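You operate a simulated robot arm through the tools that you are given. There is no shell and no other tool. Be economical: measure what you need, move in short steps, check, and stop when the job is done.

You run a simulated robot arm. Do the job below in one go: nothing can be reset, and whatever is moved stays where it is left.

Task
Dust the disc, then press the optical flat on it till wide bands show; lamp left on, brush back. Set down upright: green brush. What is to be rubbed or washed off counts as gone when no trace of it is left.

It is judged by the outcome, as a careful person would: the job done as asked, and still so three seconds after it is handed in. It fails if anything else is knocked over, pushed out of place, dropped, spilled or broken.

Robot
A 6-joint arm with a two-finger parallel gripper, fixed in place. Base frame: the origin is at the foot of the arm, x ahead of it, y to its left, z up. Readings come in m, rad, newtons and seconds.
With the tool pointing down near the work surface it reaches from about 0.2 to 0.64 m from the base axis. Its first joint turns from -1.152 to 1.152 rad. Payload 2.7 kg.
The tool frame sits at the grasp point between the pads (the TCP): z along the fingers, y along the line on which they close. The tips reach 0.023 m beyond it. Largest opening 0.094 m; finger width 0.038, thickness 0.01; the body of the gripper, 0.054 by 0.096 m, starts 0.039 m behind the TCP.
Orientation is that of the tool frame in the base frame, as a unit quaternion [x, y, z, w]. With the fingers straight down and closing along the base's y, the tool's x points along the base's -x, its y along +y and its z along -z.

Tools
- The arm moves only by the tool send_rows. Its argument "plan" is a list of rows, each a list of 7 numbers: the gripper command, from -1 (shut) to 1 (fully open), values between in proportion, then the shift along the base's x, y, z in cm, then the turn, a rotation vector about the base's x, y, z in rad. In form: [[grip, x, y, z, wx, wy, wz], ...]. A call has 1 to 12 rows; each row shifts and turns the commanded pose from where the row before left it. Rows are played at 5 a second. More than 0.05 m and 0.15 rad between two rows, or a gripper value outside its range, and nothing of the call is played. Where a pose cannot be reached the arm comes as near as it can. A force on the tool above 90 N (or 10 N above the force at the start of the call, whichever is more), or a blocked arm, ends the call early, and 0.2 s more pass. Each finger travels about 0.045 m/s and halts on what it meets, pressing with about 27 N; the grip force reading is that of the motor and also rises with nothing between the fingers. The clock runs only during rows and for 0.2 s after the last one: add rows that do not move to give the fingers time. The reply holds the time, the measured pose of the TCP, the force on the tool along the base axes, the opening and the grip force, in the units named above and with some noise, with the torque about the TCP (base axes, N m) and any sound that the robot's microphone picked up.
- Cameras (640 x 400 px; columns grow to the right, rows downward): "scene" is fixed at [0.0746, -0.4284, 1.4085]; the picture's right is [0.80, -0.60, 0.00], its down [-0.32, -0.42, -0.85] and it looks along [0.51, 0.68, -0.53] (base axes); focal length 360 px, centre (320, 200). "wrist" rides on the gripper at [0.087, 0.016, -0.074] in the tool frame; the picture's right is [-0.18, 0.98, 0.00], its down [-0.58, -0.11, -0.81] and it looks along [-0.79, -0.15, 0.59] (tool axes); focal length 243 px, centre (320, 200).
- capture(camera): a new picture of that camera. No time passes.
- point_at(camera, pixels): for up to 12 pixels [column, row] of the newest picture of that camera ("zoom" is the newest enlarged one), the place [x, y, z] in the base frame of the surface seen there, good to about 0.003 m. No time passes.
- inspect(camera, box): a new picture of the part [left, top, right, bottom] of that camera's present view, enlarged. No time passes.
- finish_job(): hands the job in; it is judged then, once.

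Go step by step. Measure first, check grasps and placings, and put right what went wrong. The budget is 80 turns and 46 pictures, counting those below and the enlarged ones. Unless the task says otherwise, let go and move clear before handing in, and close with one line.

The tools are called after "Emit:" by a JSON object that holds its "op" and its "data". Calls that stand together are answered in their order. send_rows: Moves the arm, as the interface text tells. Its arguments: {"type":"object","properties":{"plan":{"type":"array"}},"required":["plan"]} The other tools are called the same way: capture (camera) takes a picture; point_at (camera, pixels) gives the place of the surface under pixels of a picture; inspect (camera, box) takes an enlarged picture of a part of a camera's view; finish_job () hands the job in.

At the start:

```text
time: 0.0
position: [0.2873, 0.1591, 1.1137]
tool_rot: [0.0, 1.0, 0.0, 0.0]
force: [0.1, 0.1, -0.1]
moment: [0.03, 0.0, 0.03]
finger_gap: 0.0939
finger_force: 0.0
```

scene: 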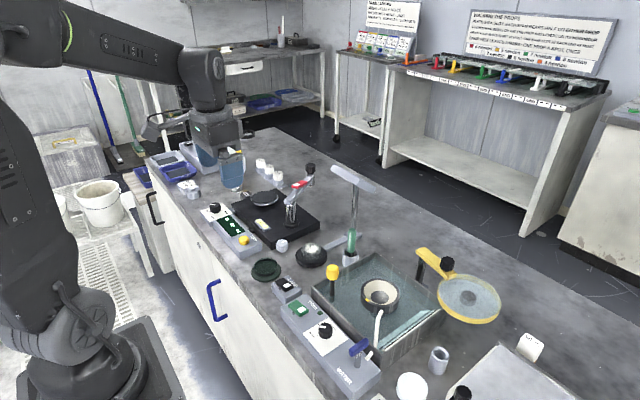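
wrist: 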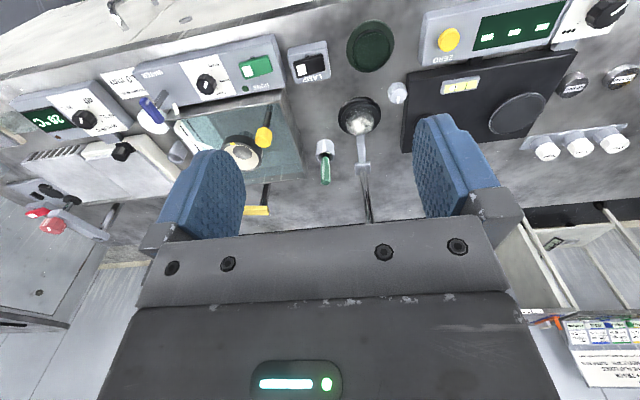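

The scene shows a bench with an ultrasonic-like bath, a lamp, a green brush at about (352,240) and several discs. I'll zoom in to identify the parts.

Emit:
{"op": "inspect", "data": {"camera": "scene", "box": [240, 160, 400, 290]}}

Emit:
{"op": "inspect", "data": {"camera": "scene", "box": [270, 230, 520, 400]}}

Emit:
{"op": "inspect", "data": {"camera": "scene", "box": [140, 120, 330, 260]}}

Emit:
{"op": "inspect", "data": {"camera": "wrist", "box": [130, 40, 420, 220]}}

```text
3.08 times, centred on (320, 225) of scene
```

zoom: 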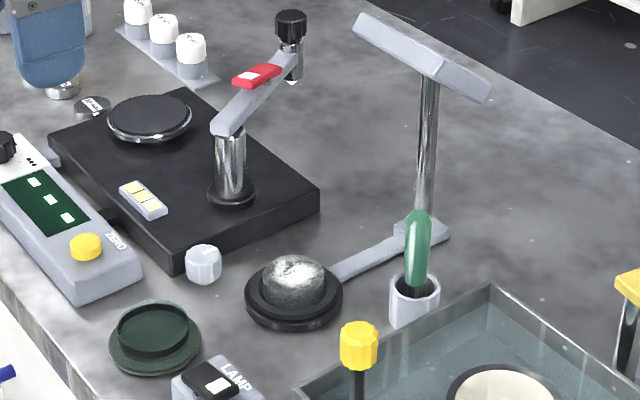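

```text
2.35 times, centred on (395, 315) of scene
```

zoom: 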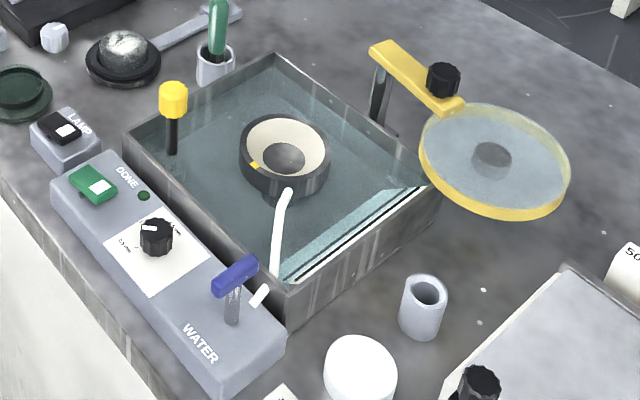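

```text
2.86 times, centred on (235, 190) of scene
```

zoom: 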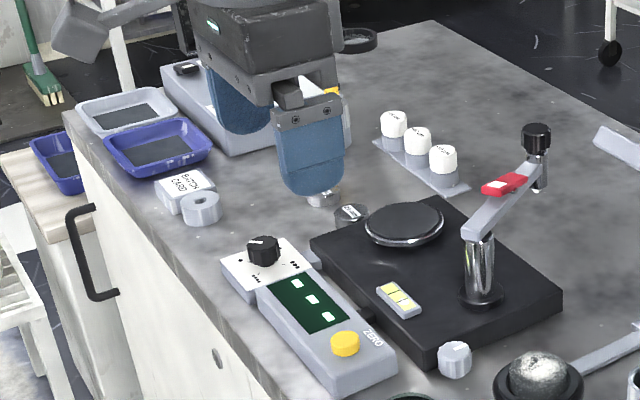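

```text
2.21 times, centred on (275, 130) of wrist
```

zoom: 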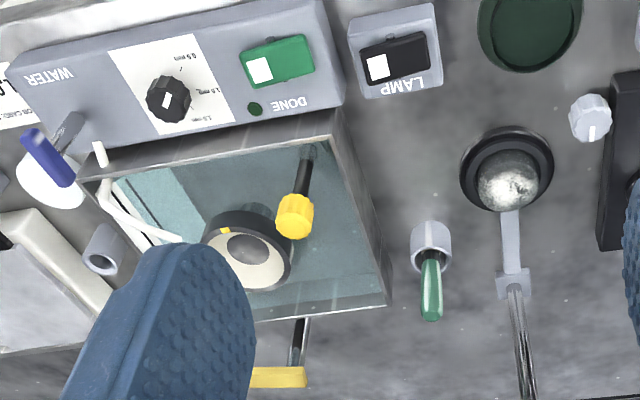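

The dusty disc sits on the black stand at (311,255). The dark green flat is at (267,270), the lamp switch at (287,287), and the green brush is in its cup at (352,245). Next I'll get their positions.

Emit:
{"op": "point_at", "data": {"camera": "scene", "pixels": [[313, 248], [300, 262], [265, 266], [267, 276], [287, 284], [282, 283], [352, 236], [353, 262], [281, 246], [352, 180], [348, 256], [334, 272]]}}

Emit:
{"op": "inspect", "data": {"camera": "scene", "box": [240, 225, 370, 305]}}

Emit:
{"op": "inspect", "data": {"camera": "wrist", "box": [280, 10, 420, 200]}}

```text
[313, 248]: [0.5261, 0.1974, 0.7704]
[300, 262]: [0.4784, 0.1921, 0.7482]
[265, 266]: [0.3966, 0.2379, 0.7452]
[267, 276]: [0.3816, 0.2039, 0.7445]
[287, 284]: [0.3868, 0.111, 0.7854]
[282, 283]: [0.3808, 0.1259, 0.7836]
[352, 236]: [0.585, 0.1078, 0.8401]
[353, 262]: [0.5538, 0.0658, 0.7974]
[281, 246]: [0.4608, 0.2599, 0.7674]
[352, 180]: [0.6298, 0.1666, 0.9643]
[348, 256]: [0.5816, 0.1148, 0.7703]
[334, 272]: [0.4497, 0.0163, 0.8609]
```

```text
4.92 times, centred on (305, 265) of scene
```

zoom: 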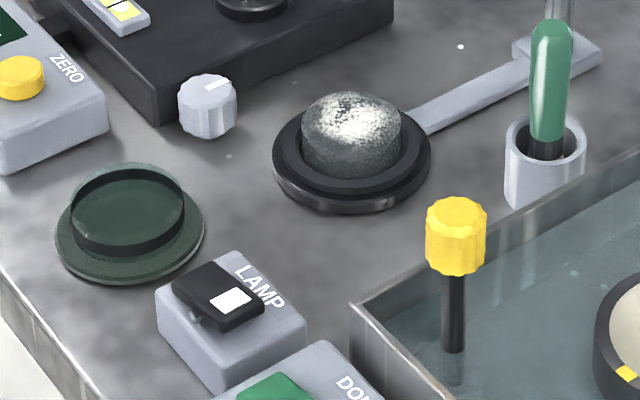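

```text
2.11 times, centred on (350, 105) of wrist
```

zoom: 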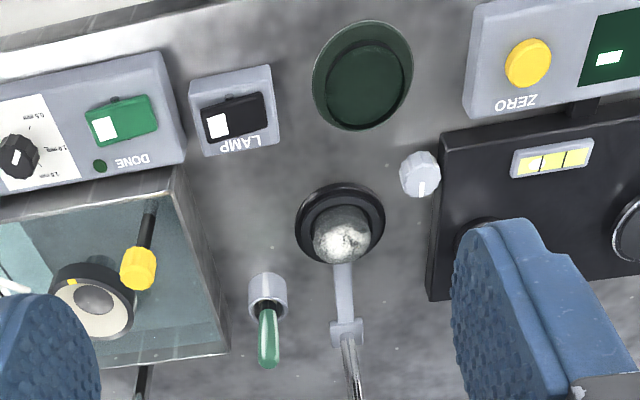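

The flat on its tray and the switch need a closer look. I'll lower the arm in front of the bench so the wrist camera can see them.

Emit:
{"op": "send_rows", "data": {"plan": [[1, -1, 0, -4, 0, 0, 0], [1, -1, 1, -4, 0, 0, 0], [1, 0, 1, -4, 0, 0, 0], [1, 0, 0, -4, 0, 0, 0], [1, 0, 0, -3, 0, 0, 0], [1, 0, 0, 0, 0, 0, 0]]}}

Emit:
{"op": "capture", "data": {"camera": "wrist"}}

Emit:
{"op": "inspect", "data": {"camera": "wrist", "box": [180, 100, 420, 300]}}

```text
time: 1.4
position: [0.2665, 0.1795, 0.9234]
tool_rot: [0.0, 1.0, 0.0, 0.001]
force: [-0.3, 0.9, 0.4]
moment: [0.04, -0.02, 0.01]
finger_gap: 0.094
finger_force: 0.1
```

```text
37 pictures are left
```

wrist: 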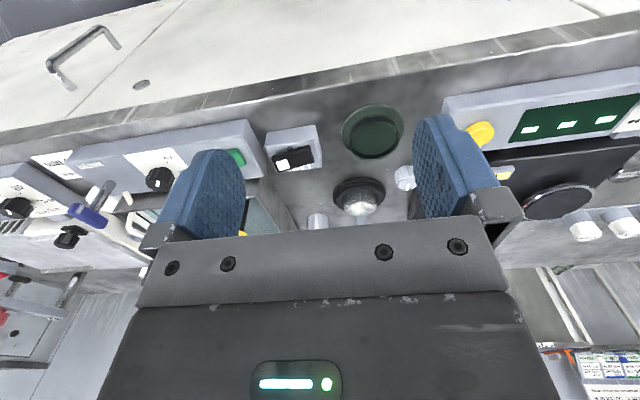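

```text
2.00 times, centred on (300, 200) of wrist
```

zoom: 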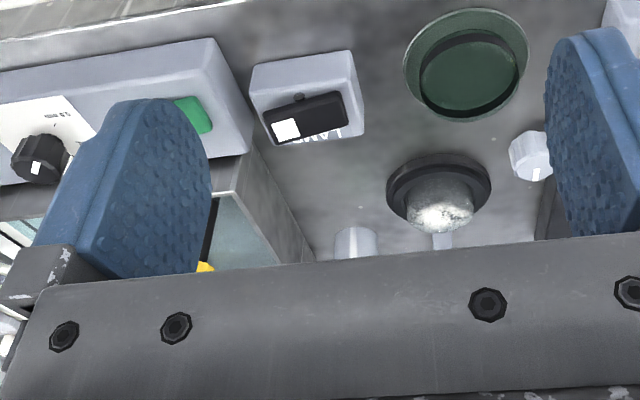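

I'll measure the flat's rim and inner edges, the switch and the disc in this view.

Emit:
{"op": "point_at", "data": {"camera": "zoom", "pixels": [[466, 60], [466, 36], [470, 108], [422, 70], [518, 70], [466, 12], [405, 65], [528, 55], [285, 128], [330, 115], [440, 218], [440, 165]]}}

Emit:
{"op": "inspect", "data": {"camera": "wrist", "box": [330, 90, 420, 220]}}

```text
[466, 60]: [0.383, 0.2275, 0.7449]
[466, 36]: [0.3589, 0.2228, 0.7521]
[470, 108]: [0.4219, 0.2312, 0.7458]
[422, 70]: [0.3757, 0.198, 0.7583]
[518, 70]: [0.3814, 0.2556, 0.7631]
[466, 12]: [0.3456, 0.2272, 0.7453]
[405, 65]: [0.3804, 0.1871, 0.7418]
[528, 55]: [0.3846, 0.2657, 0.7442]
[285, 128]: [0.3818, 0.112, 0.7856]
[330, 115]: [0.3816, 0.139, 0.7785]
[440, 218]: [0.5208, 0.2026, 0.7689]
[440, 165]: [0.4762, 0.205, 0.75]
```

```text
3.08 times, centred on (375, 155) of wrist
```

zoom: 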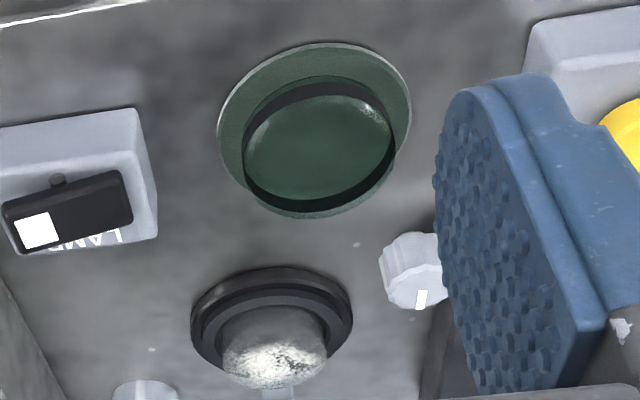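

Pad and flat are centred near (0.385,0.227), with the flat's top at about z 0.764. Now I'll measure the disc, the brush, its cup and the lamp head from the scene camera.

Emit:
{"op": "inspect", "data": {"camera": "scene", "box": [290, 150, 400, 280]}}

Emit:
{"op": "point_at", "data": {"camera": "zoom", "pixels": [[304, 312], [313, 345]]}}

```text
3.08 times, centred on (345, 215) of scene
```

zoom: 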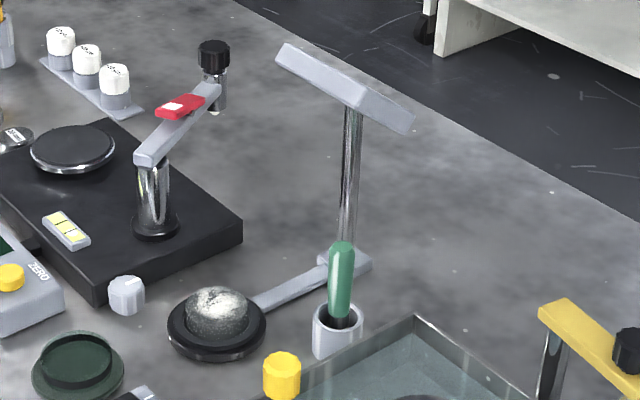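

```text
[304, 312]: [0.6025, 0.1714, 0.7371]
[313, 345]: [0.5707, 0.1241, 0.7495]
```

Emit:
{"op": "point_at", "data": {"camera": "zoom", "pixels": [[341, 246], [333, 275], [350, 275], [338, 312], [325, 310], [358, 312], [318, 330], [338, 355], [285, 55], [405, 125], [345, 85], [365, 265]]}}

Emit:
{"op": "inspect", "data": {"camera": "scene", "box": [290, 230, 350, 280]}}

Emit:
{"op": "point_at", "data": {"camera": "zoom", "pixels": [[225, 150], [170, 190], [285, 190], [225, 240], [225, 120], [145, 210], [320, 200], [225, 275], [80, 210], [345, 210], [225, 300], [100, 250]]}}

```text
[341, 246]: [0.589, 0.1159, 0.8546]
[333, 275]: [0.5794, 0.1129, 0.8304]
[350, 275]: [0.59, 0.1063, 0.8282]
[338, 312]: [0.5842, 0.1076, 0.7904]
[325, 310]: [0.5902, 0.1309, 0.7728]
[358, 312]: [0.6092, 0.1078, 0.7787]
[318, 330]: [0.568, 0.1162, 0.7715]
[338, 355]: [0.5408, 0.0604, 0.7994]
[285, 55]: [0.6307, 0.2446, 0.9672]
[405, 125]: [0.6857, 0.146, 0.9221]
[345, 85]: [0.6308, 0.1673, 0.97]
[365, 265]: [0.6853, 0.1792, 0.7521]
```

```text
8.00 times, centred on (320, 255) of scene
```

zoom: 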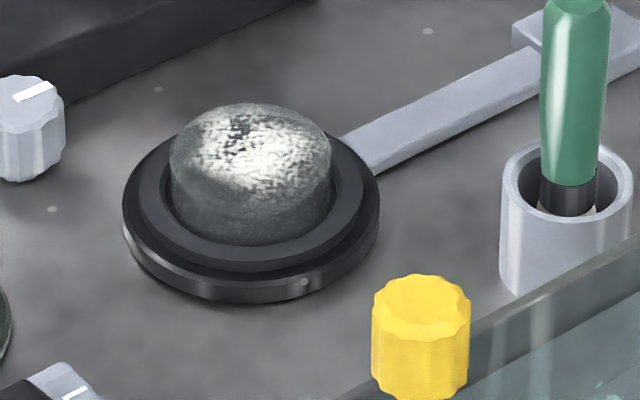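

```text
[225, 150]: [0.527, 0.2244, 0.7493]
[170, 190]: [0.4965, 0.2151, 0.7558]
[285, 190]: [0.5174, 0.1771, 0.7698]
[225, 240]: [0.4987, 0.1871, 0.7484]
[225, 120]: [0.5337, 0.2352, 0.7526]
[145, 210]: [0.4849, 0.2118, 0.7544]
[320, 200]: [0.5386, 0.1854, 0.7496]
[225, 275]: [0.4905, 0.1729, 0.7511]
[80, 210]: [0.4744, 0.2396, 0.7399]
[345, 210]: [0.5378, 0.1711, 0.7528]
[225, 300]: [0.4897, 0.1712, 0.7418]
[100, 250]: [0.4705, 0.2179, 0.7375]
```

The disc centre works out at about (0.519,0.205) with its top at z 0.77. The lamp head may sit close to the brush, so I'll measure it more precisely.

Emit:
{"op": "inspect", "data": {"camera": "scene", "box": [325, 155, 385, 205]}}

Emit:
{"op": "point_at", "data": {"camera": "zoom", "pixels": [[95, 95], [70, 125], [250, 150], [230, 230], [380, 240], [360, 290], [130, 110], [300, 200], [310, 255], [245, 330], [200, 160], [110, 150]]}}

```text
8.00 times, centred on (355, 180) of scene
```

zoom: 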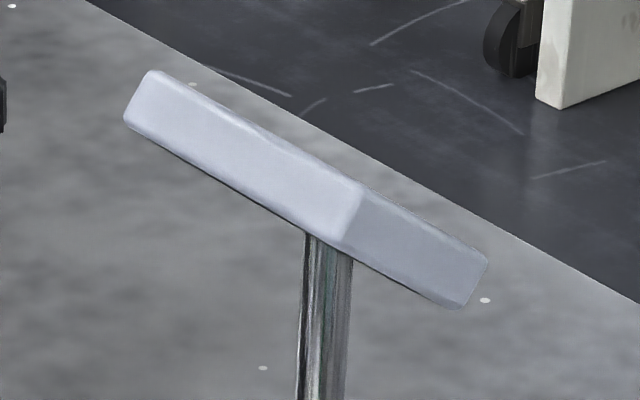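

```text
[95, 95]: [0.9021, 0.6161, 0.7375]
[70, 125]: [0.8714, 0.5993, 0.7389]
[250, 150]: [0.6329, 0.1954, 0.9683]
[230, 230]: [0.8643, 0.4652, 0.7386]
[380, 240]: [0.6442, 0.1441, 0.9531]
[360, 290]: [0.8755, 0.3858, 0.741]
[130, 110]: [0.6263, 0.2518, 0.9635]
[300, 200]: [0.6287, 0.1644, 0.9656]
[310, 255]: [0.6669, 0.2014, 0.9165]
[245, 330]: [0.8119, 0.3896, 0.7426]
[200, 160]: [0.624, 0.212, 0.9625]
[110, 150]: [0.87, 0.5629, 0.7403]
```

The lamp head occupies x≥0.62, y 0.15–0.255, z≈0.96, so it's clear of the disc approach, and I'll yaw the gripper for the brush. Next I'll measure the switch and its neighbour in detail.

Emit:
{"op": "inspect", "data": {"camera": "wrist", "box": [210, 100, 350, 200]}}

Emit:
{"op": "point_at", "data": {"camera": "zoom", "pixels": [[340, 280], [320, 250], [475, 210], [400, 240], [440, 235], [370, 260], [130, 220], [60, 250], [260, 150], [500, 190], [280, 200], [280, 270]]}}

```text
4.00 times, centred on (280, 150) of wrist
```

zoom: 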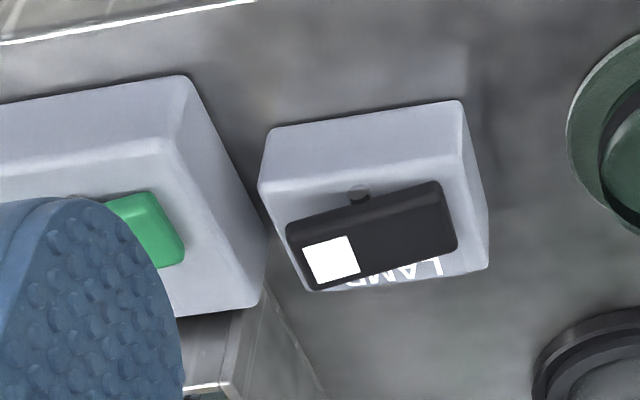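

```text
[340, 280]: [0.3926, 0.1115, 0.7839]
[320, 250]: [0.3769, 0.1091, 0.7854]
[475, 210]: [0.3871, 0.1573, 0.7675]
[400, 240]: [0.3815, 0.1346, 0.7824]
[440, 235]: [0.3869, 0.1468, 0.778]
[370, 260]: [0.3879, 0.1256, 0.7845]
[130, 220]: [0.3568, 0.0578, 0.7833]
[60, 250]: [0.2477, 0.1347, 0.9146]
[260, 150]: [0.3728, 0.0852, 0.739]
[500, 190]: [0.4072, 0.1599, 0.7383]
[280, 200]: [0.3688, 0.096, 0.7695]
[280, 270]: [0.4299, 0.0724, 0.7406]
```

The white end of the lamp rocker is raised at (0.384,0.110,0.785). I'll move over it with the fingers shut.

Emit:
{"op": "send_rows", "data": {"plan": [[-1, 4, -2.5, 0, 0, 0, 0], [-1, 4, -2.35, 0, 0, 0, 0], [-1, 3.75, -2, 0, 0, 0, 0], [-1, 0, 0, -4, 0, 0, 0], [-1, 0, 0, -4, 0, 0, 0], [-1, 0, 0, -1.5, 0, 0, 0], [-1, 0, 0, 0, 0, 0, 0]]}}

Emit:
{"op": "capture", "data": {"camera": "scene"}}

```text
time: 3.0
position: [0.3852, 0.1094, 0.8277]
tool_rot: [-0.001, 1.0, -0.001, 0.001]
force: [-0.5, 0.2, 0.2]
moment: [-0.02, 0.01, 0.01]
finger_gap: 0.0002
finger_force: 26.7
```

```text
30 pictures are left
```

scene: 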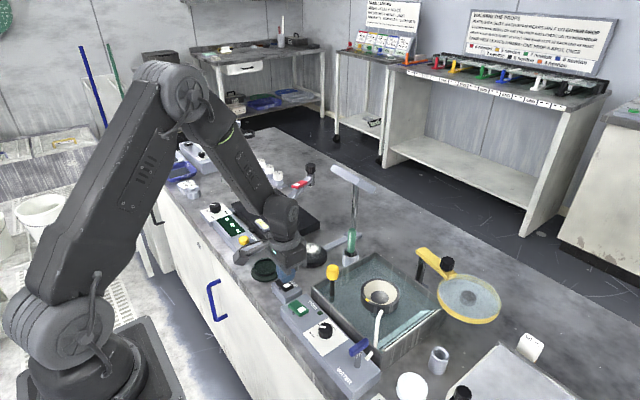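

The closed fingertips are at z 0.805 above the rocker. I'll press down gently.

Emit:
{"op": "send_rows", "data": {"plan": [[-1, 0, 0, -1, 0, 0, 0], [-1, 0, 0, -0.7, 0, 0, 0], [-1, 0, 0, -0.4, 0, 0, 0], [-1, 0, 0, -0.3, 0, 0, 0], [-1, 0, 0, -0.3, 0, 0, 0], [-1, 0, 0, 0, 0, 0, 0]]}}

Emit:
{"op": "inspect", "data": {"camera": "scene", "box": [260, 160, 400, 300]}}

```text
time: 4.4
position: [0.3847, 0.1089, 0.8043]
tool_rot: [0.0, 1.0, 0.001, 0.002]
force: [-15.2, -32.9, 73.9]
moment: [-0.04, 0.57, 0.19]
finger_gap: 0.0
finger_force: 27.0
```

```text
2.86 times, centred on (330, 230) of scene
```

zoom: 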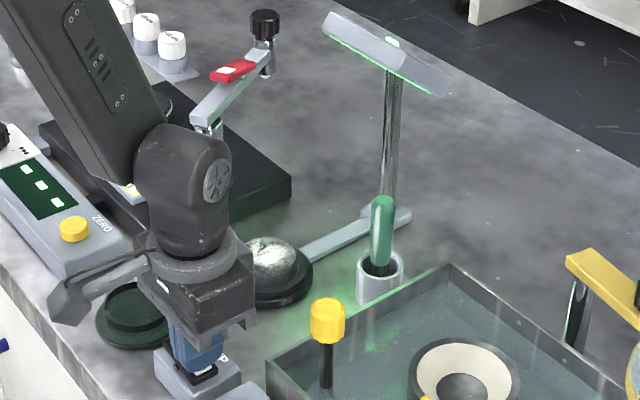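

The lamp is on: it glows green at (410,60) in the zoom. I'll lift off, yaw 45°, and go to a spot short of the brush.

Emit:
{"op": "send_rows", "data": {"plan": [[-1, 0, 0, 3, 0, 0, 0], [-1, 0, 0, 4, 0, 0, 0], [-1, 0, 0, 4, 0, 0, 0], [0.06, 0, 0, 2, 0, 0, 0.131], [0.06, 3, -1, 0, 0, 0, 0.131], [0.06, 3, -1, 0, 0, 0, 0.131], [0.06, 3, -1, 0, 0, 0, 0.131], [0.06, 3, 0, 0, 0, 0, 0.131], [0.06, 3, 0, 0, 0, 0, 0.131], [0.06, 1.3, 0, 0, 0, 0, 0], [0.06, 0, 0, 0, 0, 0, 0]]}}

Emit:
{"op": "capture", "data": {"camera": "wrist"}}

Emit:
{"op": "inspect", "data": {"camera": "scene", "box": [260, 140, 420, 290]}}

```text
time: 6.8
position: [0.5472, 0.0809, 0.9301]
tool_rot: [-0.384, 0.923, 0.0, 0.0]
force: [0.0, -0.4, 0.3]
moment: [0.01, 0.0, 0.02]
finger_gap: 0.0496
finger_force: 0.0
```

```text
28 pictures are left
```

wrist: 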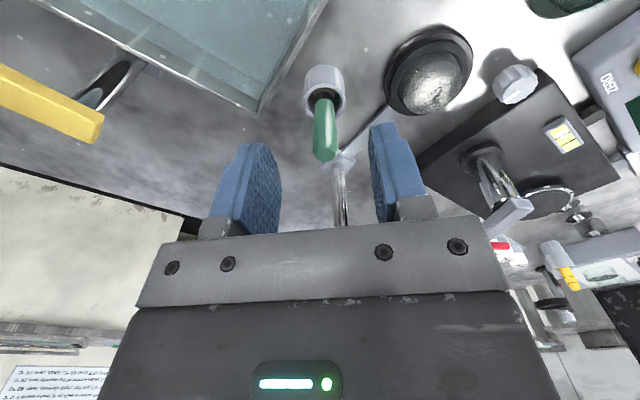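

```text
2.67 times, centred on (340, 215) of scene
```

zoom: 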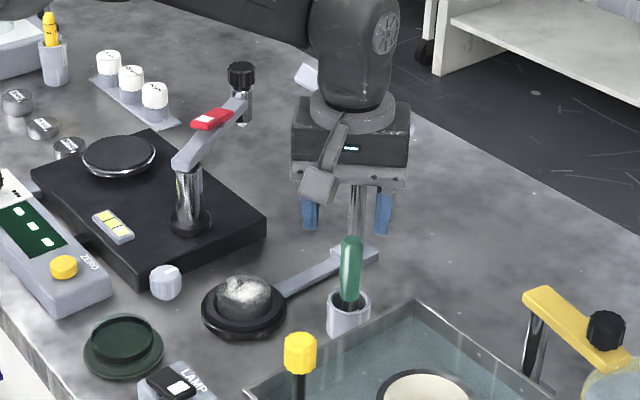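

The brush is visible in the wrist view at (325,130). I'll measure it and check the lamp switch state.

Emit:
{"op": "point_at", "data": {"camera": "wrist", "pixels": [[326, 155], [318, 130], [335, 130], [326, 105], [316, 105], [335, 105], [325, 68], [305, 90], [345, 90], [340, 140]]}}

Emit:
{"op": "inspect", "data": {"camera": "scene", "box": [260, 240, 330, 300]}}

```text
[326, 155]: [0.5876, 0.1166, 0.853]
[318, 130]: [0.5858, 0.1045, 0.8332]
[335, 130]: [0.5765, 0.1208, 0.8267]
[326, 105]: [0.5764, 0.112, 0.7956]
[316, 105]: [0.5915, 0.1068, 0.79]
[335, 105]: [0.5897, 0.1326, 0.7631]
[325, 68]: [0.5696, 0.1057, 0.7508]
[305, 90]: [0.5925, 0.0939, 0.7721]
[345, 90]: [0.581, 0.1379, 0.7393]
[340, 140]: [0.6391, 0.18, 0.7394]
```

```text
6.67 times, centred on (295, 270) of scene
```

zoom: 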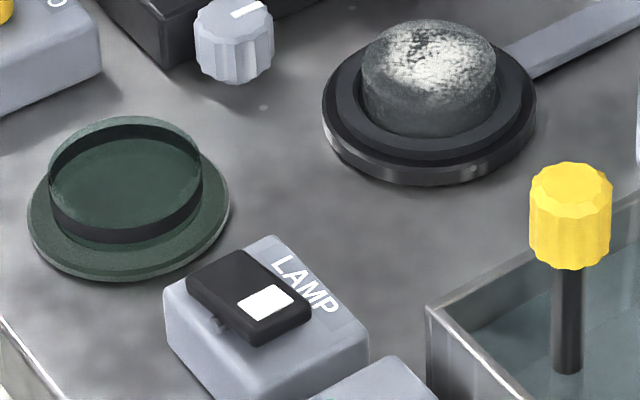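

I'll check which way the rocker tilts now.

Emit:
{"op": "point_at", "data": {"camera": "zoom", "pixels": [[265, 302], [220, 265], [285, 305], [205, 270], [240, 290], [300, 330]]}}

```text
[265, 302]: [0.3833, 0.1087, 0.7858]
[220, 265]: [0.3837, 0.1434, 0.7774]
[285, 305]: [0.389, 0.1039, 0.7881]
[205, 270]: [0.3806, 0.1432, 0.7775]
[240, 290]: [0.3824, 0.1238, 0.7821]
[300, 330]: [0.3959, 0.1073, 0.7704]
```

The rocker sprang back because I pressed too near its pivot, so I'll redo it later, further out. The brush is centred at about (0.588,0.116). I'll move in and lower around it.

Emit:
{"op": "send_rows", "data": {"plan": [[0.06, 1.7, 1.4, 0, 0, 0, 0], [0.06, 1.7, 1.4, 0, 0, 0, 0], [0.06, 0, 0, -3, 0, 0, 0], [0.06, 0, 0, -3, 0, 0, 0], [0.06, 0, 0, -2, 0, 0, 0], [0.06, 0, 0, -1.3, 0, 0, 0], [0.06, 0, 0, 0, 0, 0, 0]]}}

Emit:
{"op": "capture", "data": {"camera": "wrist"}}

```text
time: 8.4
position: [0.5822, 0.1087, 0.8381]
tool_rot: [-0.384, 0.923, 0.0, 0.0]
force: [0.6, 0.0, 0.4]
moment: [0.0, -0.04, 0.0]
finger_gap: 0.0497
finger_force: 0.0
```

```text
25 pictures are left
```

wrist: 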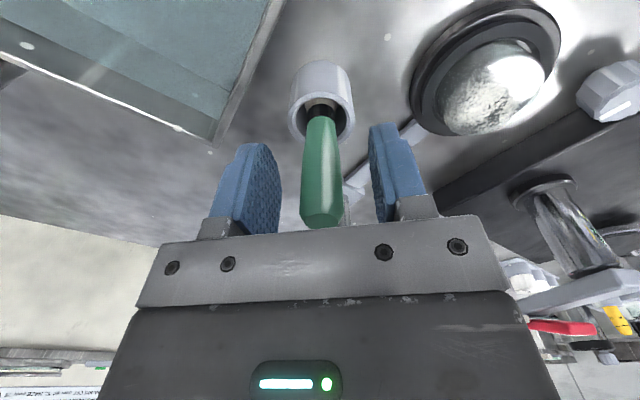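

The handle sits between the fingers. I'll close and lift.

Emit:
{"op": "send_rows", "data": {"plan": [[-1, 0, 0, 0, 0, 0, 0], [-1, 0, 0, 0, 0, 0, 0], [-1, 0, 0, 0, 0, 0, 0], [-1, 0, 0, 0, 0, 0, 0], [-1, 0, 0, 2, 0, 0, 0], [-1, 0, 0, 3, 0, 0, 0], [-1, 0, 0, 3, 0, 0, 0], [-1, 0, 0, 0, 0, 0, 0]]}}

Emit:
{"op": "capture", "data": {"camera": "scene"}}

Emit:
{"op": "inspect", "data": {"camera": "scene", "box": [290, 170, 400, 280]}}

```text
time: 10.2
position: [0.581, 0.1087, 0.9183]
tool_rot: [-0.383, 0.924, 0.001, -0.001]
force: [0.1, -0.3, 0.3]
moment: [0.01, -0.05, -0.02]
finger_gap: 0.0204
finger_force: 27.0
```

```text
24 pictures are left
```

scene: 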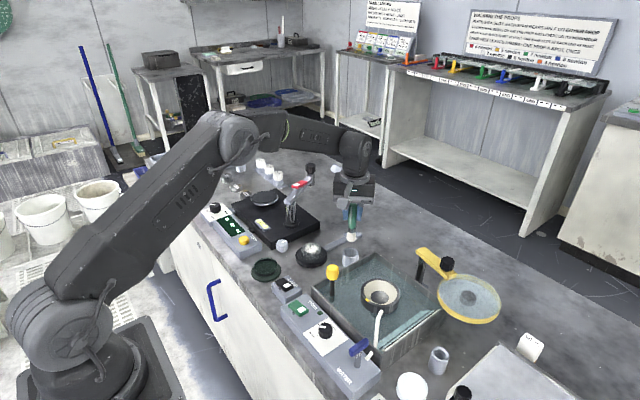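

```text
3.64 times, centred on (345, 225) of scene
```

zoom: 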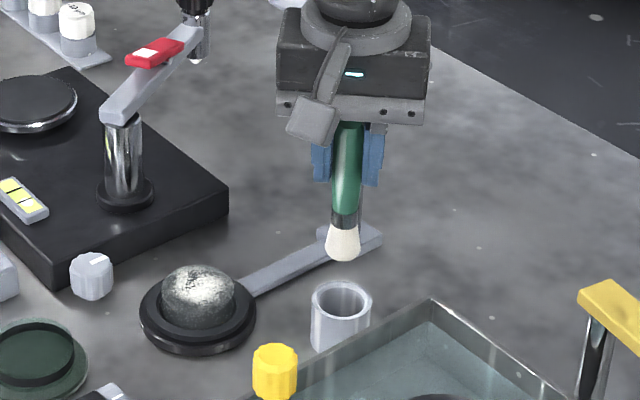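

I have the brush, hanging upright. I'll measure the bristle tip, the cup and the disc top.

Emit:
{"op": "point_at", "data": {"camera": "zoom", "pixels": [[343, 256], [343, 240], [341, 215], [341, 283], [341, 316], [313, 298], [370, 298], [200, 285], [180, 300], [220, 295], [200, 270], [328, 245]]}}

```text
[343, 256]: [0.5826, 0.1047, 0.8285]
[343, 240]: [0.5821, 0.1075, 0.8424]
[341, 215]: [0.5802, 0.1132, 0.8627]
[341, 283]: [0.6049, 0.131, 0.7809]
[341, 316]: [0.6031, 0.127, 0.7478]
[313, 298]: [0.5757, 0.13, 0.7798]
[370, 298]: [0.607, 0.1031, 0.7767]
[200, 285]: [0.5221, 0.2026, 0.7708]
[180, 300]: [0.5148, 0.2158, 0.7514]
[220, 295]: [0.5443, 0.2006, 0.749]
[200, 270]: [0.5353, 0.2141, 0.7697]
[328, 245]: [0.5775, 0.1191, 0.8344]
```

The bristle tip is 9 cm below the TCP, and the brush axis is about +0.7 cm off it. Before sweeping I'll check how far the neighbouring gauge arm is.

Emit:
{"op": "point_at", "data": {"camera": "scene", "pixels": [[310, 168], [300, 187], [289, 198], [291, 221], [310, 180], [315, 222]]}}

```text
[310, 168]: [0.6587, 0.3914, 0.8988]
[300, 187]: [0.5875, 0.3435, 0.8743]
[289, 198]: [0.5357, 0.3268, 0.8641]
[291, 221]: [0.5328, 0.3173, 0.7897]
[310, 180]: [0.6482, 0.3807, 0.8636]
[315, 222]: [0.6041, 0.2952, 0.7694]
```

The gauge arm is clear at y≥0.31. I'll move the brush over the disc.

Emit:
{"op": "send_rows", "data": {"plan": [[-1, -4, 0, 0, 0, 0, 0], [-1, -2.9, 3, 0, 0, 0, 0], [-1, 0, 3.2, 0, 0, 0, 0], [-1, 0, 3, -2, 0, 0, 0], [-1, 0, 0, -2, 0, 0, 0], [-1, 0, 0, 0, 0, 0, 0]]}}

Emit:
{"op": "inspect", "data": {"camera": "scene", "box": [270, 190, 360, 280]}}

```text
time: 11.6
position: [0.5127, 0.2002, 0.8786]
tool_rot: [-0.384, 0.924, 0.0, 0.0]
force: [-1.1, 0.0, -0.6]
moment: [-0.01, 0.0, 0.02]
finger_gap: 0.0204
finger_force: 26.8
```

```text
4.44 times, centred on (315, 235) of scene
```

zoom: 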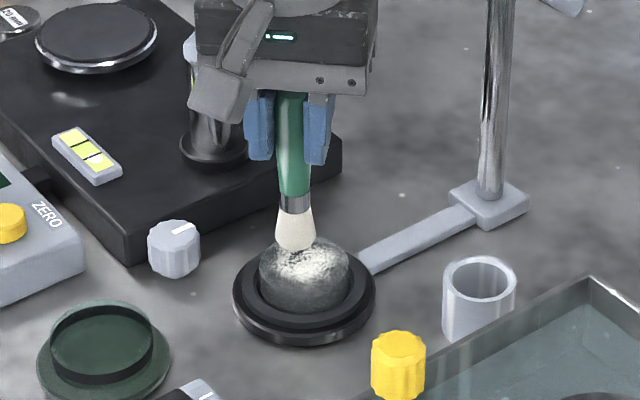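

The brush is poised above the disc. I'll lower it lightly and sweep.

Emit:
{"op": "send_rows", "data": {"plan": [[-1, 0.3, 0.2, -1.2, 0, 0, 0], [-1, 0, 0, -1, 0, 0, 0], [-1, 0, 1.2, 0, 0, 0, 0], [-1, 0, 1, 0, 0, 0, 0], [-1, 0.8, -0.4, 0, 0, 0, 0], [-1, 0, -1.8, 0, 0, 0, 0], [-1, 0, -1.8, 0, 0, 0, 0], [-1, 0.7, 0.3, 0, 0, 0, 0], [-1, 0, 1.6, 0, 0, 0, 0], [-1, 0, 1.6, 0, 0, 0, 0], [-1, 0.6, -0.6, 0, 0, 0, 0], [-1, 0, -2, 0, 0, 0, 0]]}}

```text
time: 14.2
position: [0.5364, 0.1945, 0.8571]
tool_rot: [-0.384, 0.923, 0.001, 0.003]
force: [2.1, 5.9, 15.2]
moment: [0.7, -0.34, 0.01]
finger_gap: 0.0206
finger_force: 27.0
```

Contact force is about 15 N, which is moderate. I'll raise slightly and sweep the near half.

Emit:
{"op": "send_rows", "data": {"plan": [[-1, -1, -0.6, 0.1, 0, 0, 0], [-1, -1.2, -0.4, 0, 0, 0, 0], [-1, -0.7, 0.2, 0, 0, 0, 0], [-1, 0, 1.8, 0, 0, 0, 0], [-1, 0, 1.8, 0, 0, 0, 0], [-1, -0.6, -0.3, 0, 0, 0, 0], [-1, 0, -1.6, 0, 0, 0, 0], [-1, 0, -1.6, 0, 0, 0, 0], [-1, -0.6, 0.8, 0, 0, 0, 0], [-1, 0, 1.8, 0, 0, 0, 0], [-1, 1.5, -0.7, 0, 0, 0, 0], [-1, 0, 0, 3, 0, 0, 0]]}}

Emit:
{"op": "inspect", "data": {"camera": "scene", "box": [270, 190, 360, 280]}}

```text
time: 16.8
position: [0.5105, 0.2042, 0.887]
tool_rot: [-0.384, 0.923, 0.0, -0.001]
force: [1.2, -0.1, -0.7]
moment: [0.0, 0.01, -0.02]
finger_gap: 0.0202
finger_force: 27.4
```

```text
4.44 times, centred on (315, 235) of scene
```

zoom: 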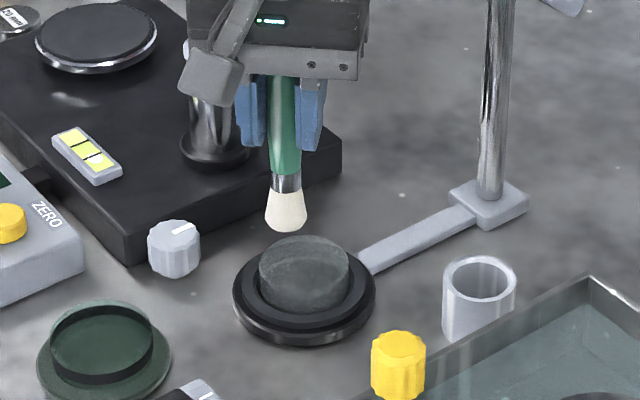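

The dust looks mostly gone. I'll zoom in tight to check for traces.

Emit:
{"op": "inspect", "data": {"camera": "scene", "box": [298, 240, 328, 266]}}

Emit:
{"op": "inspect", "data": {"camera": "wrist", "box": [240, 20, 420, 200]}}

```text
15.38 times, centred on (313, 253) of scene
```

zoom: 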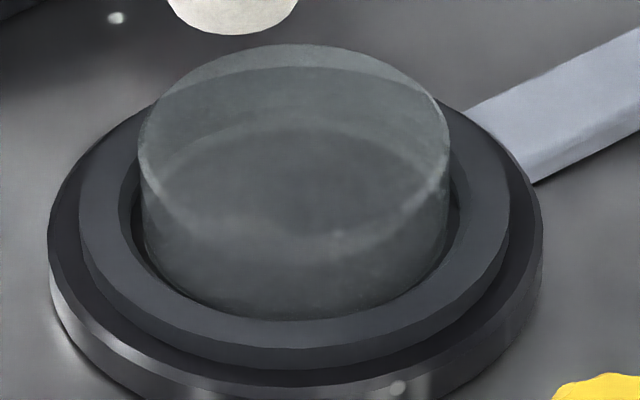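

```text
2.22 times, centred on (330, 110) of wrist
```

zoom: 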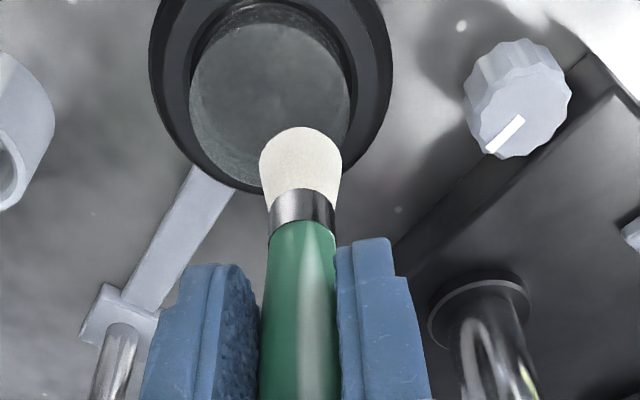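

The disc is glass and nearly clear, with maybe a faint haze at the rim. I'll do one more pass in a circle around the rim and then across the middle.

Emit:
{"op": "send_rows", "data": {"plan": [[-1, 2.25, -0.8, 0, 0, 0, 0], [-1, 0, 0, -3, 0, 0, 0], [-1, -0.27, 1, 0, 0, 0, 0], [-1, -0.73, 0.73, 0, 0, 0, 0], [-1, -1, 0.27, 0, 0, 0, 0], [-1, -1, -0.27, 0, 0, 0, 0], [-1, -0.73, -0.73, 0, 0, 0, 0], [-1, -0.27, -1, 0, 0, 0, 0], [-1, 0.27, -1, 0, 0, 0, 0], [-1, 0.73, -0.73, 0, 0, 0, 0], [-1, 1, -0.27, 0, 0, 0, 0], [-1, 1, 0.27, 0, 0, 0, 0]]}}

Emit:
{"op": "send_rows", "data": {"plan": [[-1, 0.73, 0.73, 0, 0, 0, 0], [-1, 0.27, 1, 0, 0, 0, 0], [-1, -0.9, 0.5, 0, 0, 0, 0], [-1, -1.2, 0.4, 0, 0, 0, 0], [-1, -0.9, -0.9, 0, 0, 0, 0], [-1, 0.9, -0.9, 0, 0, 0, 0], [-1, 0.9, 0.3, 0, 0, 0, 0], [-1, -0.8, 0.6, 0, 0, 0, 0], [-1, 0, 0, 4, 0, 0, 0], [-1, -2, 3, 2, 0, 0, 0], [-1, 0, 0, 0, 0, 0, 0]]}}

Emit:
{"op": "inspect", "data": {"camera": "scene", "box": [298, 240, 328, 266]}}

```text
time: 19.4
position: [0.5241, 0.1802, 0.8578]
tool_rot: [-0.384, 0.923, 0.0, 0.001]
force: [-0.3, 0.6, 2.4]
moment: [0.06, 0.02, -0.02]
finger_gap: 0.0203
finger_force: 26.8
```

```text
time: 21.8
position: [0.4936, 0.2271, 0.917]
tool_rot: [-0.384, 0.923, 0.0, 0.0]
force: [-0.8, 0.6, -0.9]
moment: [-0.02, -0.02, 0.01]
finger_gap: 0.0207
finger_force: 27.3
```

```text
15.38 times, centred on (313, 253) of scene
```

zoom: 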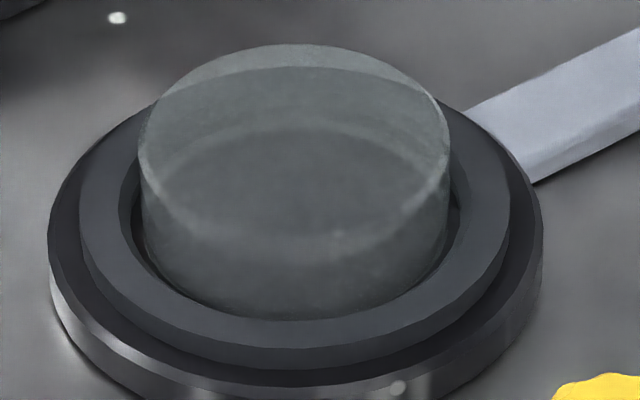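

The disc is clear. I'll take the brush back above its cup, keeping clear of the lamp head.

Emit:
{"op": "send_rows", "data": {"plan": [[-1, 0, -4, 0.2, 0, 0, 0], [-1, 0, -4, 0, 0, 0, 0], [-1, 1, -3.8, 0, 0, 0, 0], [-1, 3.8, 0, 0, 0, 0, 0], [-1, 4, 0, 0, 0, 0, 0], [-1, 0, 0, 0, 0, 0, 0]]}}

Emit:
{"op": "inspect", "data": {"camera": "scene", "box": [300, 190, 400, 280]}}

Emit:
{"op": "inspect", "data": {"camera": "wrist", "box": [240, 20, 420, 240]}}

```text
time: 23.2
position: [0.5822, 0.1085, 0.9197]
tool_rot: [-0.384, 0.923, 0.0, 0.0]
force: [-0.2, -1.1, -1.3]
moment: [-0.01, -0.04, -0.02]
finger_gap: 0.0204
finger_force: 27.0
```

```text
4.44 times, centred on (350, 235) of scene
```

zoom: 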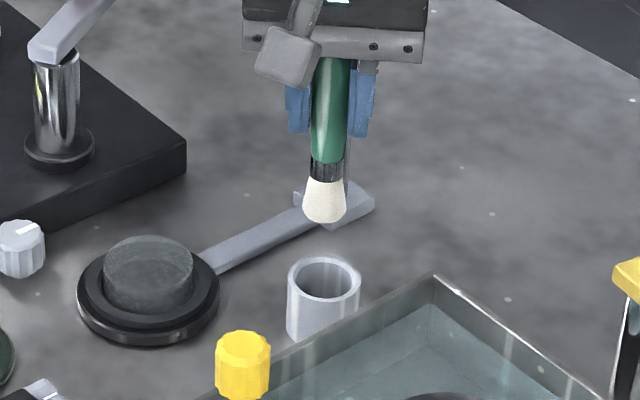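

```text
1.82 times, centred on (330, 130) of wrist
```

zoom: 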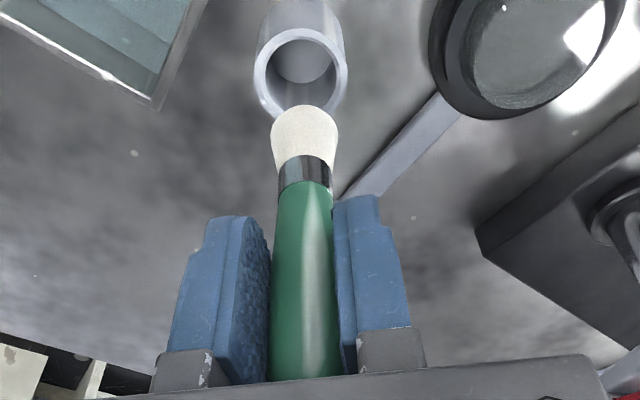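

The tip is at the same place as when it was lifted out (full-frame (351,239)), in line with the cup. I'll lower it in slowly.

Emit:
{"op": "send_rows", "data": {"plan": [[-1, 0, 0, -2, 0, 0, 0], [-1, 0, 0, -1.5, 0, 0, 0], [-1, 0, 0, -1.5, 0, 0, 0], [-1, 0, 0, -1, 0, 0, 0], [-1, 0, 0, -0.8, 0, 0, 0], [-1, 0, 0, -0.6, 0, 0, 0], [-1, 0, 0, 0, 0, 0, 0]]}}

Emit:
{"op": "inspect", "data": {"camera": "scene", "box": [300, 190, 400, 280]}}

```text
time: 24.8
position: [0.581, 0.1094, 0.8456]
tool_rot: [-0.384, 0.924, 0.0, 0.001]
force: [3.4, 0.1, 1.4]
moment: [0.01, -0.31, 0.0]
finger_gap: 0.0205
finger_force: 26.7
```

```text
4.44 times, centred on (350, 235) of scene
```

zoom: 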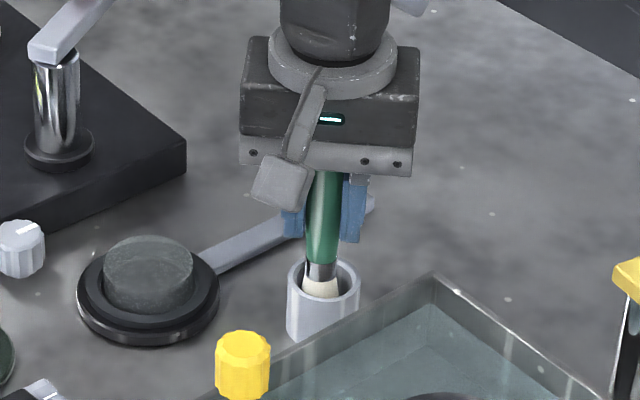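

The tip is in the cup and lightly touching its near wall (3 N in x). I'll shift slightly in +x, lower the rest and release.

Emit:
{"op": "send_rows", "data": {"plan": [[-1, 0.4, 0.1, 0, 0, 0, 0], [-1, 0, 0, -0.4, 0, 0, 0], [-1, 0, 0, -0.3, 0, 0, 0], [-1, 0, 0, 0, 0, 0, 0]]}}

```text
time: 25.8
position: [0.5841, 0.1106, 0.8386]
tool_rot: [-0.384, 0.923, 0.0, 0.0]
force: [0.2, -0.5, -0.1]
moment: [0.02, -0.01, 0.01]
finger_gap: 0.0204
finger_force: 27.4
```

There's no load on the brush and it's at its original height. I'll open, check that it stands, then rise straight up.

Emit:
{"op": "send_rows", "data": {"plan": [[-1, 0, 0, -0.1, 0, 0, 0], [-0.4, 0, 0, 0, 0, 0, 0], [0.06, 0, 0, 0, 0, 0, 0], [0.06, 0, 0, 0, 0, 0, 0], [0.06, 0, 0, 2, 0, 0, 0], [0.06, 0, 0, 3, 0, 0, 0], [0.06, 0, 0, 4, 0, 0, 0], [0.06, -3, -2, 0, 0, 0, 0], [0.06, -3, -1, 0, 0, 0, 0]]}}

Emit:
{"op": "inspect", "data": {"camera": "scene", "box": [300, 190, 400, 280]}}

```text
time: 27.8
position: [0.5244, 0.0811, 0.9269]
tool_rot: [-0.383, 0.924, 0.0, 0.0]
force: [0.0, 0.5, -0.5]
moment: [0.05, -0.02, 0.02]
finger_gap: 0.0496
finger_force: 0.0
```

```text
4.44 times, centred on (350, 235) of scene
```

zoom: 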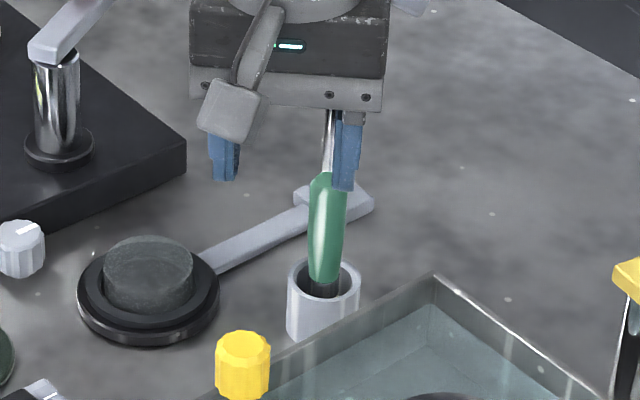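

The brush is back upright in its cup. Now the lamp: I'll yaw back, close, and hover over the outer part of the white rocker end. I'll also measure the ZERO box's corner for the later grasp.

Emit:
{"op": "send_rows", "data": {"plan": [[-1, -3, 0, 0, 0, 0, -0.131], [-1, -3, 0, 0, 0, 0, -0.131], [-1, -3, 0.6, 0, 0, 0, -0.131], [-1, -3, 0.6, 0, 0, 0, -0.131], [-1, -2.1, 0.5, 0, 0, 0, -0.131], [-1, 0, 0, -4, 0, 0, -0.131], [-1, 0, 0, -4, 0, 0, 0], [-1, 0, 0, -1.5, 0, 0, 0], [-1, 0, 0, 0, 0, 0, 0]]}}

Emit:
{"op": "capture", "data": {"camera": "scene"}}

Emit:
{"op": "point_at", "data": {"camera": "scene", "pixels": [[247, 255], [260, 246], [244, 246], [253, 249], [265, 260], [281, 247]]}}

```text
time: 29.8
position: [0.3837, 0.0984, 0.8323]
tool_rot: [0.0, 1.0, 0.001, -0.001]
force: [0.5, -1.0, 0.1]
moment: [-0.02, 0.05, 0.04]
finger_gap: 0.0
finger_force: 27.0
```

```text
13 pictures are left
```

scene: 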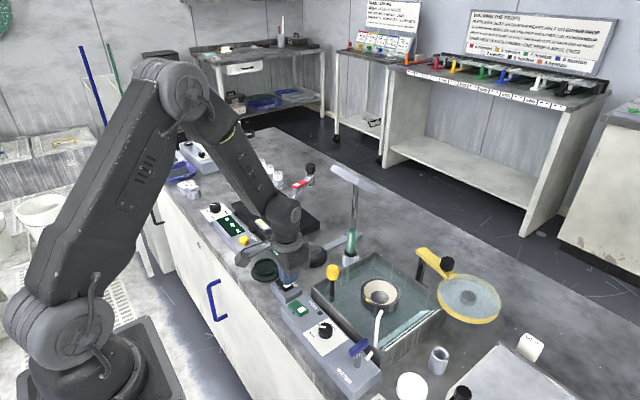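

```text
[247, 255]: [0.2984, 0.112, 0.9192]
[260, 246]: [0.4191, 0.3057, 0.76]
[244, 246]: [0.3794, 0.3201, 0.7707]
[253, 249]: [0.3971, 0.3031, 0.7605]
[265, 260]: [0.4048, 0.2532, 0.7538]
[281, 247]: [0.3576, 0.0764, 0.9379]
```

The ZERO box starts at y≈0.30, so the grasp is clear. Now I'll press the rocker's outer end and lift straight up.

Emit:
{"op": "send_rows", "data": {"plan": [[-1, 0, 0, -1.2, 0, 0, 0], [-1, 0, 0, -0.8, 0, 0, 0], [-1, 0, 0, -0.4, 0, 0, 0], [-1, 0, 0, -0.3, 0, 0, 0], [-1, 0, 0, -0.3, 0, 0, 0], [-1, 0, 0, -0.2, 0, 0, 0], [-1, 0, 0, 0, 0, 0, 0]]}}

```text
time: 31.4
position: [0.3846, 0.0972, 0.8012]
tool_rot: [-0.001, 1.0, 0.001, 0.001]
force: [-16.9, -3.7, 52.9]
moment: [0.39, 0.46, 0.21]
finger_gap: 0.0001
finger_force: 26.8
```

The tips got down to z 0.778 with 53 N, so the rocker should be fully pressed. I'll lift and check.

Emit:
{"op": "send_rows", "data": {"plan": [[-1, 0, 0, 2, 0, 0, 0], [-1, 0, 0, 4, 0, 0, 0], [-1, -2, 0, 4, 0, 0, 0], [-1, -4, 0, 3, 0, 0, 0], [-1, -4, 0, 0, 0, 0, 0]]}}

Emit:
{"op": "inspect", "data": {"camera": "scene", "box": [250, 160, 410, 305]}}

```text
time: 32.6
position: [0.2837, 0.0971, 0.9311]
tool_rot: [0.0, 1.0, 0.0, 0.0]
force: [0.8, 0.0, 0.0]
moment: [-0.01, 0.01, 0.02]
finger_gap: 0.0001
finger_force: 26.7
```

```text
2.76 times, centred on (330, 232) of scene
```

zoom: 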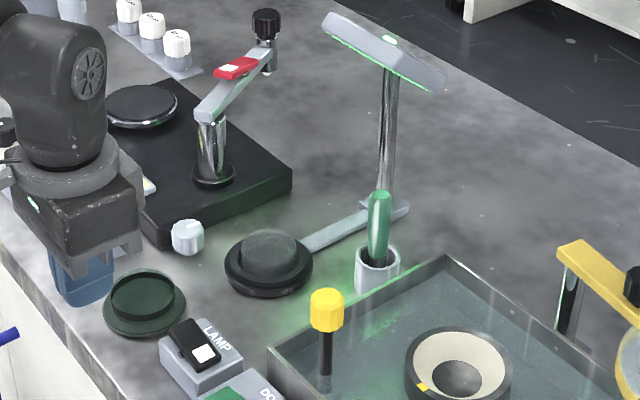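

The lamp is on with the arm away. I'll confirm the rocker is latched.

Emit:
{"op": "point_at", "data": {"camera": "zoom", "pixels": [[204, 353], [186, 335], [140, 295], [120, 285], [165, 300], [145, 325], [104, 300], [183, 300]]}}

```text
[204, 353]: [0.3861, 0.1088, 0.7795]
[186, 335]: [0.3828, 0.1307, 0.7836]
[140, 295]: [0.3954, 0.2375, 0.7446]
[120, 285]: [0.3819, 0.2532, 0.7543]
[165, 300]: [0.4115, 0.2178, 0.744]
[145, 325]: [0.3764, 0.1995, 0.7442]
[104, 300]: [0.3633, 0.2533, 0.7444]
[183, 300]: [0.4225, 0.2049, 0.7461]
```

The rocker is latched (white end at z 0.7795). The flat is about 60 mm across, centred near (0.387,0.226). I'll open and go above it.

Emit:
{"op": "send_rows", "data": {"plan": [[1, 2, 4, 0, 0, 0, 0], [1, 2.3, 4, 0, 0, 0, 0], [1, 3, 3, 0, 0, 0, 0], [1, 3, 1.9, -3, 0, 0, 0], [1, 0, 0, -4, 0, 0, 0], [1, 0, 0, -2.5, 0, 0, 0], [1, 0, 0, 0, 0, 0, 0]]}}

Emit:
{"op": "capture", "data": {"camera": "wrist"}}

```text
time: 34.2
position: [0.3869, 0.2265, 0.8351]
tool_rot: [0.0, 1.0, 0.0, 0.001]
force: [-0.3, -0.4, 0.8]
moment: [-0.01, -0.02, -0.02]
finger_gap: 0.094
finger_force: 0.1
```

```text
11 pictures are left
```

wrist: 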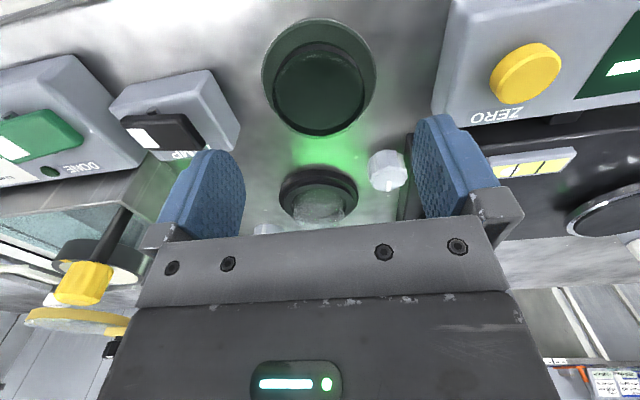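

The flat's centre appears at (320,90), right under the grasp point. I'll descend to z 0.772 and grip.

Emit:
{"op": "send_rows", "data": {"plan": [[1, 0, 0, -3, 0, 0, 0], [1, 0, 0, -2, 0, 0, 0], [1, 0, 0, -1, 0, 0, 0], [1, 0, 0, -0.3, 0, 0, 0], [0.2, 0, 0, 0, 0, 0, 0], [-1, 0, 0, 0, 0, 0, 0], [-1, 0, 0, 0, 0, 0, 0], [-1, 0, 0, 0, 0, 0, 0]]}}

```text
time: 36.0
position: [0.3883, 0.2272, 0.7721]
tool_rot: [0.0, 1.0, -0.001, 0.0]
force: [-0.4, -0.6, -0.9]
moment: [0.02, -0.01, 0.01]
finger_gap: 0.059
finger_force: 27.9
```

It's gripped at 59 mm. I'll lift and carry it over the disc.

Emit:
{"op": "send_rows", "data": {"plan": [[-1, 0, 0, 2, 0, 0, 0], [-1, 0, 0, 4, 0, 0, 0], [-1, 0, 0, 4, 0, 0, 0], [-1, 4, -0.8, 0, 0, 0, 0], [-1, 4, -0.8, 0, 0, 0, 0], [-1, 3, -0.8, 0, 0, 0, 0], [-1, 2, 0, -1.5, 0, 0, 0], [-1, 0, 0, -1.5, 0, 0, 0], [-1, 0, 0, 0, 0, 0, 0]]}}

Emit:
{"op": "inspect", "data": {"camera": "scene", "box": [270, 200, 360, 280]}}

```text
time: 38.0
position: [0.5176, 0.2022, 0.8427]
tool_rot: [0.001, 1.0, 0.0, 0.0]
force: [-0.2, -0.9, 0.2]
moment: [-0.01, -0.01, -0.02]
finger_gap: 0.0
finger_force: 26.5
```

```text
5.00 times, centred on (315, 240) of scene
```

zoom: 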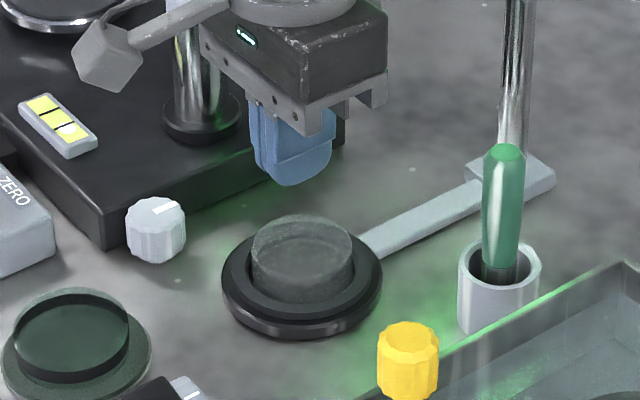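

The gap reads 0, so the flat slipped out and is still on its pad at (70,335). I'll go back, grip deeper, and lift slowly.

Emit:
{"op": "send_rows", "data": {"plan": [[1, -4, 0.8, 1, 0, 0, 0], [1, -4, 0.8, 0, 0, 0, 0], [1, -4.9, 1, 0, 0, 0, 0], [1, 0, 0, 0, 0, 0, 0], [1, 0, 0, -4, 0, 0, 0], [1, 0, 0, -2, 0, 0, 0], [1, 0, 0, -1.5, 0, 0, 0], [1, 0, 0, -0.6, 0, 0, 0], [1, 0, 0, 0, 0, 0, 0]]}}

Emit:
{"op": "inspect", "data": {"camera": "wrist", "box": [160, 60, 480, 260]}}

```text
time: 40.0
position: [0.3891, 0.2293, 0.7717]
tool_rot: [0.001, 1.0, 0.0, 0.0]
force: [-0.1, 0.7, 0.1]
moment: [0.03, 0.05, 0.0]
finger_gap: 0.0941
finger_force: 0.2
```

```text
2.00 times, centred on (320, 160) of wrist
```

zoom: 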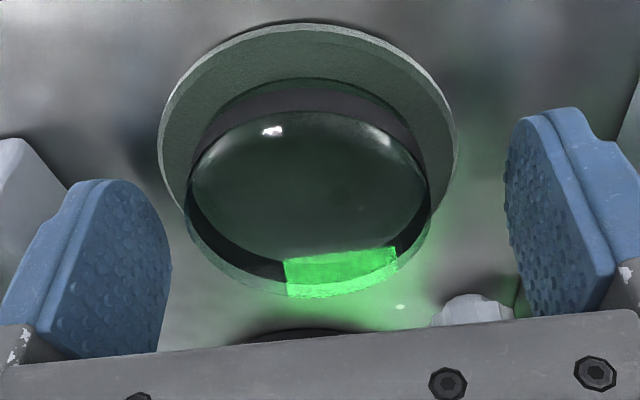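

The flat is well aligned between the fingers. I'll lower another 3 mm, shift −3 mm in y, grip, wait and lift slowly.

Emit:
{"op": "send_rows", "data": {"plan": [[1, 0, -0.25, -0.35, 0, 0, 0], [0.4, 0, 0, 0, 0, 0, 0], [0.2, 0, 0, 0, 0, 0, 0], [-1, 0, 0, 0, 0, 0, 0], [-1, 0, 0, 0, 0, 0, 0], [-1, 0, 0, 0, 0, 0, 0], [-1, 0, 0, 0.2, 0, 0, 0], [-1, 0, 0, 0.3, 0, 0, 0], [-1, 0, 0, 0.5, 0, 0, 0], [-1, 0, 0, 0, 0, 0, 0]]}}

```text
time: 42.2
position: [0.3881, 0.2254, 0.7784]
tool_rot: [-0.001, 1.0, -0.001, 0.0]
force: [-0.5, 0.4, -1.6]
moment: [0.03, 0.0, -0.02]
finger_gap: 0.0592
finger_force: 26.7
```

It's holding at 59 mm with about 1.5 N of weight on the tool. I'll keep lifting gently.

Emit:
{"op": "send_rows", "data": {"plan": [[-1, 0, 0, 0.8, 0, 0, 0], [-1, 0, 0, 1, 0, 0, 0], [-1, 0, 0, 1, 0, 0, 0], [-1, 0, 0, 1, 0, 0, 0], [-1, 0, 0, 1, 0, 0, 0], [-1, 0, 0, 0, 0, 0, 0]]}}

Emit:
{"op": "inspect", "data": {"camera": "scene", "box": [230, 200, 340, 290]}}

```text
time: 43.6
position: [0.3884, 0.2248, 0.8253]
tool_rot: [0.0, 1.0, 0.0, 0.0]
force: [-0.3, 0.2, -1.4]
moment: [0.02, -0.01, -0.06]
finger_gap: 0.0586
finger_force: 27.3
```

```text
4.44 times, centred on (285, 245) of scene
```

zoom: 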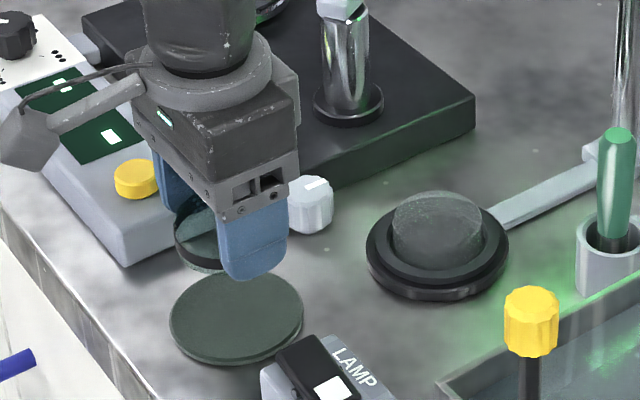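

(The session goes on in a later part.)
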